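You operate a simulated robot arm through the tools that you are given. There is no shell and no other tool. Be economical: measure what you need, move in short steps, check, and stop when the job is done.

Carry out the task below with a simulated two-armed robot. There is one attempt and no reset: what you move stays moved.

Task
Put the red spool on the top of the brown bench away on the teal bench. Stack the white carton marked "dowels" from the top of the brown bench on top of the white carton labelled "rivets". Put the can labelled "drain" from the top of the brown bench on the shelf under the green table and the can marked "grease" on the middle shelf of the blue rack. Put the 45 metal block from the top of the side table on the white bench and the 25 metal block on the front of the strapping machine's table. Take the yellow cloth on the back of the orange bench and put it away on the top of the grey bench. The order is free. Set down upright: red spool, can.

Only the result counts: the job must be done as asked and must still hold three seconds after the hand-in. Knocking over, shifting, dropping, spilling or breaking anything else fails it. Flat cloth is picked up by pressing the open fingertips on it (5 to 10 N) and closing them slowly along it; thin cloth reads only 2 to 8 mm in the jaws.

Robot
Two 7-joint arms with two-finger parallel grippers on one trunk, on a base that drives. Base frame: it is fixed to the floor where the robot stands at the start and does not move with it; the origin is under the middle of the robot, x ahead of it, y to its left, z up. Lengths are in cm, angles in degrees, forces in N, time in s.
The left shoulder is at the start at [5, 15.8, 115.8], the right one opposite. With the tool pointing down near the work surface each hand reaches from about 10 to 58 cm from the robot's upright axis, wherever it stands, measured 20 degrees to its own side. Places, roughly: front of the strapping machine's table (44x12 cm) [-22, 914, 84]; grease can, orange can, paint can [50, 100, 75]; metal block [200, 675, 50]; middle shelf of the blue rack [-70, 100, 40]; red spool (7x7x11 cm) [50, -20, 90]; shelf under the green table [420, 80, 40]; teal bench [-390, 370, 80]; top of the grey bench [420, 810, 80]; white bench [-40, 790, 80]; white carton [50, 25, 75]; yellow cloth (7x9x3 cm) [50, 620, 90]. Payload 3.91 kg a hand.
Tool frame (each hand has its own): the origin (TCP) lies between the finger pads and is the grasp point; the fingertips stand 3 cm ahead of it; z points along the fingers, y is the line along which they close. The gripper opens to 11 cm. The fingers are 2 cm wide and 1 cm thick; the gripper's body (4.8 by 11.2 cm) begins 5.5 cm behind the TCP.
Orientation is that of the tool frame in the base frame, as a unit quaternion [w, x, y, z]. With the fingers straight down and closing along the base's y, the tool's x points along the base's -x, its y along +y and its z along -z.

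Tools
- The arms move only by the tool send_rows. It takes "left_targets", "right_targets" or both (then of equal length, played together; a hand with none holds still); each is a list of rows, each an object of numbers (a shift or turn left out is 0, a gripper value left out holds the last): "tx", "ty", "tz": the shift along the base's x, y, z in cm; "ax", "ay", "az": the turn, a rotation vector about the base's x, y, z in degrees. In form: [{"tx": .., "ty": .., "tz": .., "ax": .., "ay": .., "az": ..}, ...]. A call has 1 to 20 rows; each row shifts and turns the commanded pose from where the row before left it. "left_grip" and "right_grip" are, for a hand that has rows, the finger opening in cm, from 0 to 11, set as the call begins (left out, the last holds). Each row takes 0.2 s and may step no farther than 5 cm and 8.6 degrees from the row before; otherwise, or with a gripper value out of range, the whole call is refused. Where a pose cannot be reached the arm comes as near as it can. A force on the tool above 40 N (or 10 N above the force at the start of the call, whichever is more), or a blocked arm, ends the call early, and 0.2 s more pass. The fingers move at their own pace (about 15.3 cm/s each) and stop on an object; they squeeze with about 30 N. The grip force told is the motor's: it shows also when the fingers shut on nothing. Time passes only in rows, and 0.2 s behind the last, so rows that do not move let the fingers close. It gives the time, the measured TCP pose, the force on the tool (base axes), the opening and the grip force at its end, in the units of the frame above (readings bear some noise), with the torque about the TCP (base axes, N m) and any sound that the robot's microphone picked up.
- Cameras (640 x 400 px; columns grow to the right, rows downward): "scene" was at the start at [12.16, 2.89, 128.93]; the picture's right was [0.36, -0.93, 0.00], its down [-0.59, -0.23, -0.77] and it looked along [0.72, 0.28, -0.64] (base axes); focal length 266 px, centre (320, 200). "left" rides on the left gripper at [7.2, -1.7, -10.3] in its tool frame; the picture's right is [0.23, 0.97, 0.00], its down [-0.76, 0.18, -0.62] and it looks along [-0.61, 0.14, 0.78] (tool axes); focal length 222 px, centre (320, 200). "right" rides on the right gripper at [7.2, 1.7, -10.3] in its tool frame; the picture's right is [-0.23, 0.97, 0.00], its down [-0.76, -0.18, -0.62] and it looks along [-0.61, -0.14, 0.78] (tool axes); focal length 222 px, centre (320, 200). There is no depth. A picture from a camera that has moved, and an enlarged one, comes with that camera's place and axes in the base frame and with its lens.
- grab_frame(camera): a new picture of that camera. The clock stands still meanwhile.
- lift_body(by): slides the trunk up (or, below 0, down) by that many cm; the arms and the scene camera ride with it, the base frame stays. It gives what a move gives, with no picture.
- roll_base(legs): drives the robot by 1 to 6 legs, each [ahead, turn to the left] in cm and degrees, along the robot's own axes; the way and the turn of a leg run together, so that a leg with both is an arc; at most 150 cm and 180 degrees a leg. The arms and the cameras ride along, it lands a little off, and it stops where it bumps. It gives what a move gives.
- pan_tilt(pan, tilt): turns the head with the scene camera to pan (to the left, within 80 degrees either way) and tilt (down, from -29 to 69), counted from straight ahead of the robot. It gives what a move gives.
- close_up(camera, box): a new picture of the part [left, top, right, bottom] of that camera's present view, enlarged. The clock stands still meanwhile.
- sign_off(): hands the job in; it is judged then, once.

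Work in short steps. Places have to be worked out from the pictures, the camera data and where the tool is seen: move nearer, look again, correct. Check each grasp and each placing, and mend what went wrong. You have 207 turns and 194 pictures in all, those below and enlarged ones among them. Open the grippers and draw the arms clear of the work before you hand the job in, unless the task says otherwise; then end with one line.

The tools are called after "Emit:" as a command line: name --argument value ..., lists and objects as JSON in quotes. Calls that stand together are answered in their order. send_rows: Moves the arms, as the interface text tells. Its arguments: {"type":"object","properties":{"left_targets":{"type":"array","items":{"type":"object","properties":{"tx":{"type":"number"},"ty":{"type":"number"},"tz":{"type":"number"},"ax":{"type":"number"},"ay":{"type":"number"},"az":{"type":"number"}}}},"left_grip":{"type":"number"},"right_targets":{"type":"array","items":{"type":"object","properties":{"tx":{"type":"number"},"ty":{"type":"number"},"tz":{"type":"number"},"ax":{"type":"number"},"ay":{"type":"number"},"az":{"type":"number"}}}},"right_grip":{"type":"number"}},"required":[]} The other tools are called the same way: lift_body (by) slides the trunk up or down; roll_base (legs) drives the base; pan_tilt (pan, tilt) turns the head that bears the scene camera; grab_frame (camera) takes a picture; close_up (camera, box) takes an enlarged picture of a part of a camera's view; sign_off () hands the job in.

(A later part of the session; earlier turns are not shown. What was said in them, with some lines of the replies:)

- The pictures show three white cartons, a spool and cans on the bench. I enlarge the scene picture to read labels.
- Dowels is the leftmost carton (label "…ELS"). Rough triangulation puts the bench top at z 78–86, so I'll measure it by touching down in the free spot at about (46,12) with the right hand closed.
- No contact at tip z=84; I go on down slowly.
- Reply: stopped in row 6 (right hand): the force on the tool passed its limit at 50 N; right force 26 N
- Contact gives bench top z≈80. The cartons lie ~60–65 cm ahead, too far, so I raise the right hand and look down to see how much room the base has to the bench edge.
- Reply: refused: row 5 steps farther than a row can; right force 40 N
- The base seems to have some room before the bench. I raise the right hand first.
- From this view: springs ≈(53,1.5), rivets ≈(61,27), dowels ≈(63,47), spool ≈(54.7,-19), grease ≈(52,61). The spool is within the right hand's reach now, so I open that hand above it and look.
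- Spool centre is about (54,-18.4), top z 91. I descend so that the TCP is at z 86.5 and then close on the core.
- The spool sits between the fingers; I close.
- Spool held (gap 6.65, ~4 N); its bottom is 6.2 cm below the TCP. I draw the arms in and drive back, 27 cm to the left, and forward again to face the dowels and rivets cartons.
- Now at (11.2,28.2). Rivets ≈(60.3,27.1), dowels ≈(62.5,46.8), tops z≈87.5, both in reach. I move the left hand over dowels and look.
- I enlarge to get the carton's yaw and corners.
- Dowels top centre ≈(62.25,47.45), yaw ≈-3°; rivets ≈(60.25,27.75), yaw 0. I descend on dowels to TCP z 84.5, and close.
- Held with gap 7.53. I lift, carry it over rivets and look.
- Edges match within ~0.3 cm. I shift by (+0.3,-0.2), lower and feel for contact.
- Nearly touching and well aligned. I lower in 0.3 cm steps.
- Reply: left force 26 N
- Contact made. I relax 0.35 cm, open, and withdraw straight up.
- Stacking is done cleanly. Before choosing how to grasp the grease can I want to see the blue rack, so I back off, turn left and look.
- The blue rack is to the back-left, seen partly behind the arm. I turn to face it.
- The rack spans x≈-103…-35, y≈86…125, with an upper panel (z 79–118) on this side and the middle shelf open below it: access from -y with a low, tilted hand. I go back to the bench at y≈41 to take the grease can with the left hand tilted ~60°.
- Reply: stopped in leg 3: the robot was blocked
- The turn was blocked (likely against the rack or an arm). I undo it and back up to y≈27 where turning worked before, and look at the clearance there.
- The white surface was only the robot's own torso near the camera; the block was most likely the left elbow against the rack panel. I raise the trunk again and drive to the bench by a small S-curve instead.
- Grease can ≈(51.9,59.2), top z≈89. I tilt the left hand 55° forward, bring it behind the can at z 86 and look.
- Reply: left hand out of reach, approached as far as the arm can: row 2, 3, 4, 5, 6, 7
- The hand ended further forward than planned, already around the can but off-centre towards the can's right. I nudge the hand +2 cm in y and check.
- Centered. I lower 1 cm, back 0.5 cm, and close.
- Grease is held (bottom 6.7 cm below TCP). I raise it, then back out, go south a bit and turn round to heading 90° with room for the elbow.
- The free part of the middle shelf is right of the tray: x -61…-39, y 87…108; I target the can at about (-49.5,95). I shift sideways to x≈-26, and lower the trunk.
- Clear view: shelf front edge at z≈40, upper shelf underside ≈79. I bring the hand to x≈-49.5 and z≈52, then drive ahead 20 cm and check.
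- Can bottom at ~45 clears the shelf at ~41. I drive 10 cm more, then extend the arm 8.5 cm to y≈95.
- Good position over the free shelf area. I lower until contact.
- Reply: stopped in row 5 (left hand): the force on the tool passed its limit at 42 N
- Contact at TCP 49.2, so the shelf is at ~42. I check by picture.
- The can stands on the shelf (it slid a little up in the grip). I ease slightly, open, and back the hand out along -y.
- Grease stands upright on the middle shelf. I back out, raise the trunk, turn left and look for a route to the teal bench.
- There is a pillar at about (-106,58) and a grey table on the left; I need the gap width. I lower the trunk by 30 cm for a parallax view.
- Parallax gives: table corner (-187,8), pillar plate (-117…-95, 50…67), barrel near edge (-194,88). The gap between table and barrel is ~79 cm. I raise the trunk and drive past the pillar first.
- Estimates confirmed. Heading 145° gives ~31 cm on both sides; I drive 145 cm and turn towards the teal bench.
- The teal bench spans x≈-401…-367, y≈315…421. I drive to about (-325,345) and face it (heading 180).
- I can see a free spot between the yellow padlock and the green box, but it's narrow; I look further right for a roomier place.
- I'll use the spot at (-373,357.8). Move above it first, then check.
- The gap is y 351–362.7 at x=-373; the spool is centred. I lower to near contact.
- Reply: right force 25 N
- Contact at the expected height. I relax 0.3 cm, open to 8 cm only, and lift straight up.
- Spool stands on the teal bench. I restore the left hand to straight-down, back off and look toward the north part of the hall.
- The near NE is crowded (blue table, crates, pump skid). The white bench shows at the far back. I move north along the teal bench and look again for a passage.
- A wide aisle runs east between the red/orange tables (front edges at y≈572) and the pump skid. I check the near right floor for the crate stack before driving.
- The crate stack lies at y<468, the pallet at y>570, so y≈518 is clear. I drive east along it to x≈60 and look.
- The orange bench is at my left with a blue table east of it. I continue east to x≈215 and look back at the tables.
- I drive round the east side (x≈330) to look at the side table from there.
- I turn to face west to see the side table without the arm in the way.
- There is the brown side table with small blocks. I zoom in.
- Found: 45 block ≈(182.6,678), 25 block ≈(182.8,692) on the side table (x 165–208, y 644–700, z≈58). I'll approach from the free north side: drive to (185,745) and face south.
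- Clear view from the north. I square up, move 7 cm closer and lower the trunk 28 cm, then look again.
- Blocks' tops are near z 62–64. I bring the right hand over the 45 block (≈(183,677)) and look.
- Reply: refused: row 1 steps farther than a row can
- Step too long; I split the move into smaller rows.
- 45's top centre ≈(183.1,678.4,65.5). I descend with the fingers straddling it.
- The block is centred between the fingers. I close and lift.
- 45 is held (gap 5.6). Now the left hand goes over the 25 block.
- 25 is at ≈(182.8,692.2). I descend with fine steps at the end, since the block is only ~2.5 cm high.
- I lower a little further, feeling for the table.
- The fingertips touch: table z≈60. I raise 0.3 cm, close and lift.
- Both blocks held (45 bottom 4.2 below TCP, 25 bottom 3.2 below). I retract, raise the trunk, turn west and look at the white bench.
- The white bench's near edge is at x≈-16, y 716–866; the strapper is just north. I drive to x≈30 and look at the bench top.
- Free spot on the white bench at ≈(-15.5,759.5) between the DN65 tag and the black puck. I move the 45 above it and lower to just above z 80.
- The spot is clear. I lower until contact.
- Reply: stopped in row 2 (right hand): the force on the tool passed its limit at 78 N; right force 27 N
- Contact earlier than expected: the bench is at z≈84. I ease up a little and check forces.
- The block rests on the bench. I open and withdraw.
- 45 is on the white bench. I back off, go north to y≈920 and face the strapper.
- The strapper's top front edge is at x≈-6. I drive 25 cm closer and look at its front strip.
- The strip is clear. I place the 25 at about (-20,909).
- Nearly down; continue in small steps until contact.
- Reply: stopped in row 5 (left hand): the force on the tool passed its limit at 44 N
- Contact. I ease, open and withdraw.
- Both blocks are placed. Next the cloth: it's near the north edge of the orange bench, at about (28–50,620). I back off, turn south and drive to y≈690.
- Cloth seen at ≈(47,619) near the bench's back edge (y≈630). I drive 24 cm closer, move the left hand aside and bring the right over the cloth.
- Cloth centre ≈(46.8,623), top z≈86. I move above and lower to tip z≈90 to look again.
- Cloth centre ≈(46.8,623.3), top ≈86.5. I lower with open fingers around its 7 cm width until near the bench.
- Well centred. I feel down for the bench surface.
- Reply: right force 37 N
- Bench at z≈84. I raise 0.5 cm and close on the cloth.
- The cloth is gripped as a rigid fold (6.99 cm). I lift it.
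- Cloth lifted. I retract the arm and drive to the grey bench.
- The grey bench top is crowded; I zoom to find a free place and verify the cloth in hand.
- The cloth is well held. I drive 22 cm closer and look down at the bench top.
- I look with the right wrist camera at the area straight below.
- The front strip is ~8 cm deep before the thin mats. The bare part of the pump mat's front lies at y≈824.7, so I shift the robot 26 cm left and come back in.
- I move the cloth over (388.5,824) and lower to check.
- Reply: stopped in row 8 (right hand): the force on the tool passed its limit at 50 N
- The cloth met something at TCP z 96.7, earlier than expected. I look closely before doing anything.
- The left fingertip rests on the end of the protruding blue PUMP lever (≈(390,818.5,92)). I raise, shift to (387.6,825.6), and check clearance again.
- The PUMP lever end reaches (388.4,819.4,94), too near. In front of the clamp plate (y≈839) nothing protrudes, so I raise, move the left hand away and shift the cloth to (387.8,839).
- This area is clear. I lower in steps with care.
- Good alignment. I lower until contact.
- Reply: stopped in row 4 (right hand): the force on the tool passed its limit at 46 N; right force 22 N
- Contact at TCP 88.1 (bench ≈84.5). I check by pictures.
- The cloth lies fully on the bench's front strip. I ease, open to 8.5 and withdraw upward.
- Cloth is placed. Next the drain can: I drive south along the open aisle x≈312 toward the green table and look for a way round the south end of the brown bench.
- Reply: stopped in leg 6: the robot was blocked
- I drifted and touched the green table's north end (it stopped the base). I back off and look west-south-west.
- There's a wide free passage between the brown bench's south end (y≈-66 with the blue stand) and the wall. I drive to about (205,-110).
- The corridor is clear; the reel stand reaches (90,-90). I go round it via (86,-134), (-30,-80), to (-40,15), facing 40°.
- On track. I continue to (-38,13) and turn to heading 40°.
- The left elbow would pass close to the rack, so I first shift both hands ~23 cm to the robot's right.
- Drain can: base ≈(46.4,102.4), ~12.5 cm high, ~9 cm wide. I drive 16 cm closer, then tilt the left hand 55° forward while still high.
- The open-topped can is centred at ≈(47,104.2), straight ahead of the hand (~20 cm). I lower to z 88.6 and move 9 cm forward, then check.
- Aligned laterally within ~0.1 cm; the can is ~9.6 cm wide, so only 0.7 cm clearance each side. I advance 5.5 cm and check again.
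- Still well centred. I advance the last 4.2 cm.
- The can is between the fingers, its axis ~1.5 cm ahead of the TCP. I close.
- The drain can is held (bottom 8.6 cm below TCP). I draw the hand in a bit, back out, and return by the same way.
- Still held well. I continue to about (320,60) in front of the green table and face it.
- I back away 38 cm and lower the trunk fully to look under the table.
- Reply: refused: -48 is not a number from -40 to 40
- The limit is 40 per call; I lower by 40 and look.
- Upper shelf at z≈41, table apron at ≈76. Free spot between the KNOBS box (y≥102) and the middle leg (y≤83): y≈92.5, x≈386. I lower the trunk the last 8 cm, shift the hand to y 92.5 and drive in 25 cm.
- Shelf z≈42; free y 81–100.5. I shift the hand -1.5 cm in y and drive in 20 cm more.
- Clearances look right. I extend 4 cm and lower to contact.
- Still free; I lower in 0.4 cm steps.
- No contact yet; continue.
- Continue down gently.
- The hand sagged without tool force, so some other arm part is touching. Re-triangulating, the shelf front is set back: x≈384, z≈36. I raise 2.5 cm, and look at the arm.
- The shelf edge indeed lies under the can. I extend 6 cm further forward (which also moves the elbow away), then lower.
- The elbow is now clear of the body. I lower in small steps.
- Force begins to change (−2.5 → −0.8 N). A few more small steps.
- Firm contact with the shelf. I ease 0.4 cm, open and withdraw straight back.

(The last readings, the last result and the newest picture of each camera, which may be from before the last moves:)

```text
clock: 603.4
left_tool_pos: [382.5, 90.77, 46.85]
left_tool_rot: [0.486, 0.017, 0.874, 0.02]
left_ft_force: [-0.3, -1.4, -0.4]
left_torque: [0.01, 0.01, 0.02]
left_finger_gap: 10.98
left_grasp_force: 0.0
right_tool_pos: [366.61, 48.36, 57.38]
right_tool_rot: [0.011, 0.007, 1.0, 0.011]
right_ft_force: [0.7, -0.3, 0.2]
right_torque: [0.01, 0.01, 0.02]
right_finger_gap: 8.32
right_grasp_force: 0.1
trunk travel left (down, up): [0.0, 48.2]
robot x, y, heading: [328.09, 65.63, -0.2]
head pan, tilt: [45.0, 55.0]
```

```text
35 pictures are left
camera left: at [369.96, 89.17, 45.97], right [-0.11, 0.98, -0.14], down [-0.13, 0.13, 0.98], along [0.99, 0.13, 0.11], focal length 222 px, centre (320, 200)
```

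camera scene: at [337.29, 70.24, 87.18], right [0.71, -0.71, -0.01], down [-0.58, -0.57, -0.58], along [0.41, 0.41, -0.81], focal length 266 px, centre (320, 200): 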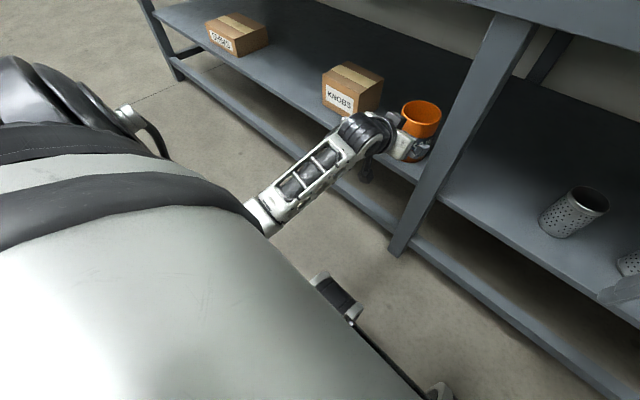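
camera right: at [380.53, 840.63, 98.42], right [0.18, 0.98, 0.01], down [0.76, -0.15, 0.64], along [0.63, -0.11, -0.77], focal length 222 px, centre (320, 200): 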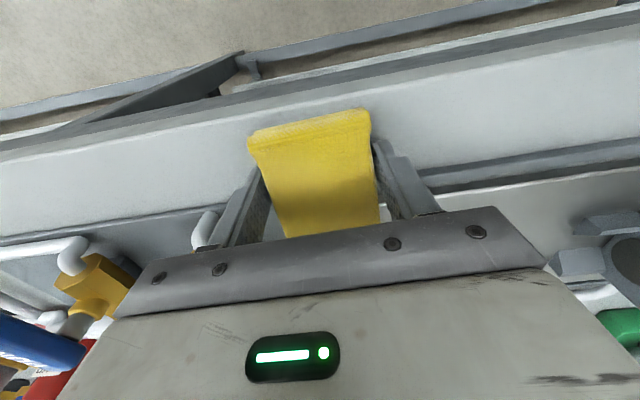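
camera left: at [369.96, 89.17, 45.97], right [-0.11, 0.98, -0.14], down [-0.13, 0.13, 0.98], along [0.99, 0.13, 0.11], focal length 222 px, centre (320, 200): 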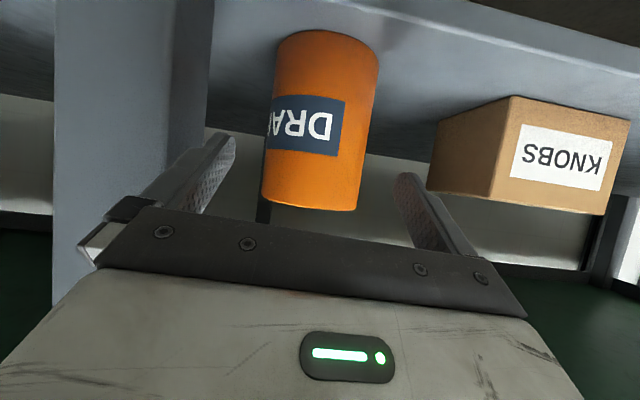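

The drain can stands upright and the fingers are clear of it. I relax the arm upward and back the base out.

Emit:
send_rows --left_targets '[{"tz": 1.5}, {"tz": 1.5}, {}]'

Emit:
roll_base --legs '[[-45, 0]]'

Emit:
pan_tilt --pan 5 --tilt 22

Emit:
grab_frame --camera "scene"

```text
clock: 604.2
left_tool_pos: [381.18, 90.22, 47.6]
left_tool_rot: [0.466, 0.018, 0.884, 0.017]
left_ft_force: [-0.2, -0.5, 0.5]
left_torque: [0.02, -0.04, -0.04]
left_finger_gap: 11.01
left_grasp_force: 0.1
right_tool_pos: [366.54, 48.34, 57.41]
right_tool_rot: [0.013, 0.007, 1.0, 0.009]
right_ft_force: [-0.3, -1.1, -0.9]
right_torque: [0.01, -0.03, -0.02]
right_finger_gap: 8.31
right_grasp_force: 0.1
trunk travel left (down, up): [0.0, 48.2]
robot x, y, heading: [328.01, 66.0, -0.2]
head pan, tilt: [45.0, 55.0]
```

```text
clock: 606.9
left_tool_pos: [335.63, 90.53, 48.01]
left_tool_rot: [0.471, 0.018, 0.882, 0.018]
left_ft_force: [-0.1, -0.6, -0.2]
left_torque: [0.01, 0.0, 0.01]
left_finger_gap: 10.99
left_grasp_force: 0.0
right_tool_pos: [320.62, 48.47, 57.31]
right_tool_rot: [0.013, 0.008, 1.0, 0.009]
right_ft_force: [-0.5, -0.1, -0.5]
right_torque: [-0.02, 0.0, 0.0]
right_finger_gap: 8.3
right_grasp_force: 0.0
trunk travel left (down, up): [0.0, 48.2]
robot x, y, heading: [282.2, 66.11, -0.1]
head pan, tilt: [45.0, 55.0]
```

```text
clock: 608.0
left_tool_pos: [335.64, 90.52, 47.93]
left_tool_rot: [0.47, 0.018, 0.882, 0.018]
left_ft_force: [-0.5, 0.3, -0.8]
left_torque: [-0.02, -0.02, 0.02]
left_finger_gap: 10.98
left_grasp_force: 0.0
right_tool_pos: [320.6, 48.43, 57.22]
right_tool_rot: [0.012, 0.008, 1.0, 0.01]
right_ft_force: [0.3, -0.2, -0.1]
right_torque: [0.04, 0.01, -0.05]
right_finger_gap: 8.33
right_grasp_force: 0.0
trunk travel left (down, up): [0.0, 48.2]
robot x, y, heading: [282.34, 66.25, -0.4]
head pan, tilt: [5.0, 22.0]
```

```text
34 pictures are left
camera scene: at [295.34, 66.0, 91.98], right [0.08, -1.0, -0.01], down [-0.37, -0.02, -0.93], along [0.93, 0.08, -0.37], focal length 266 px, centre (320, 200)
```

scene: 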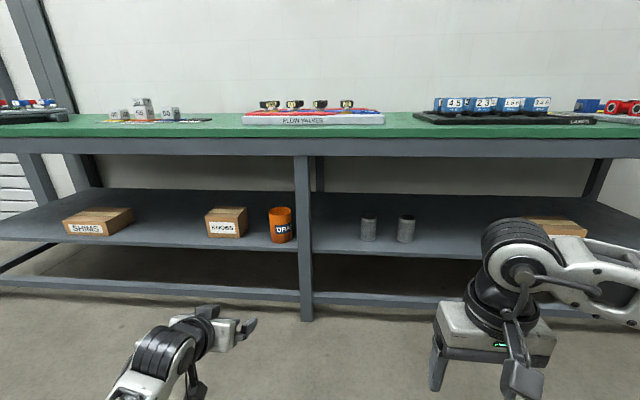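

All objects are placed, grippers are open and the arms are clear, so I hand in.

Emit:
sign_off

```text
The job is handed in.
```

All seven items were placed as asked and I handed the job in. I have no verdict back yet, and I did not go back to re-check the earlier placements. On the way, the base bumped the green table's north end. One fingertip pressed the PUMP lever on the grey bench. The robot, most likely its left arm, touched the blue rack while turning. Nothing appeared to have moved.
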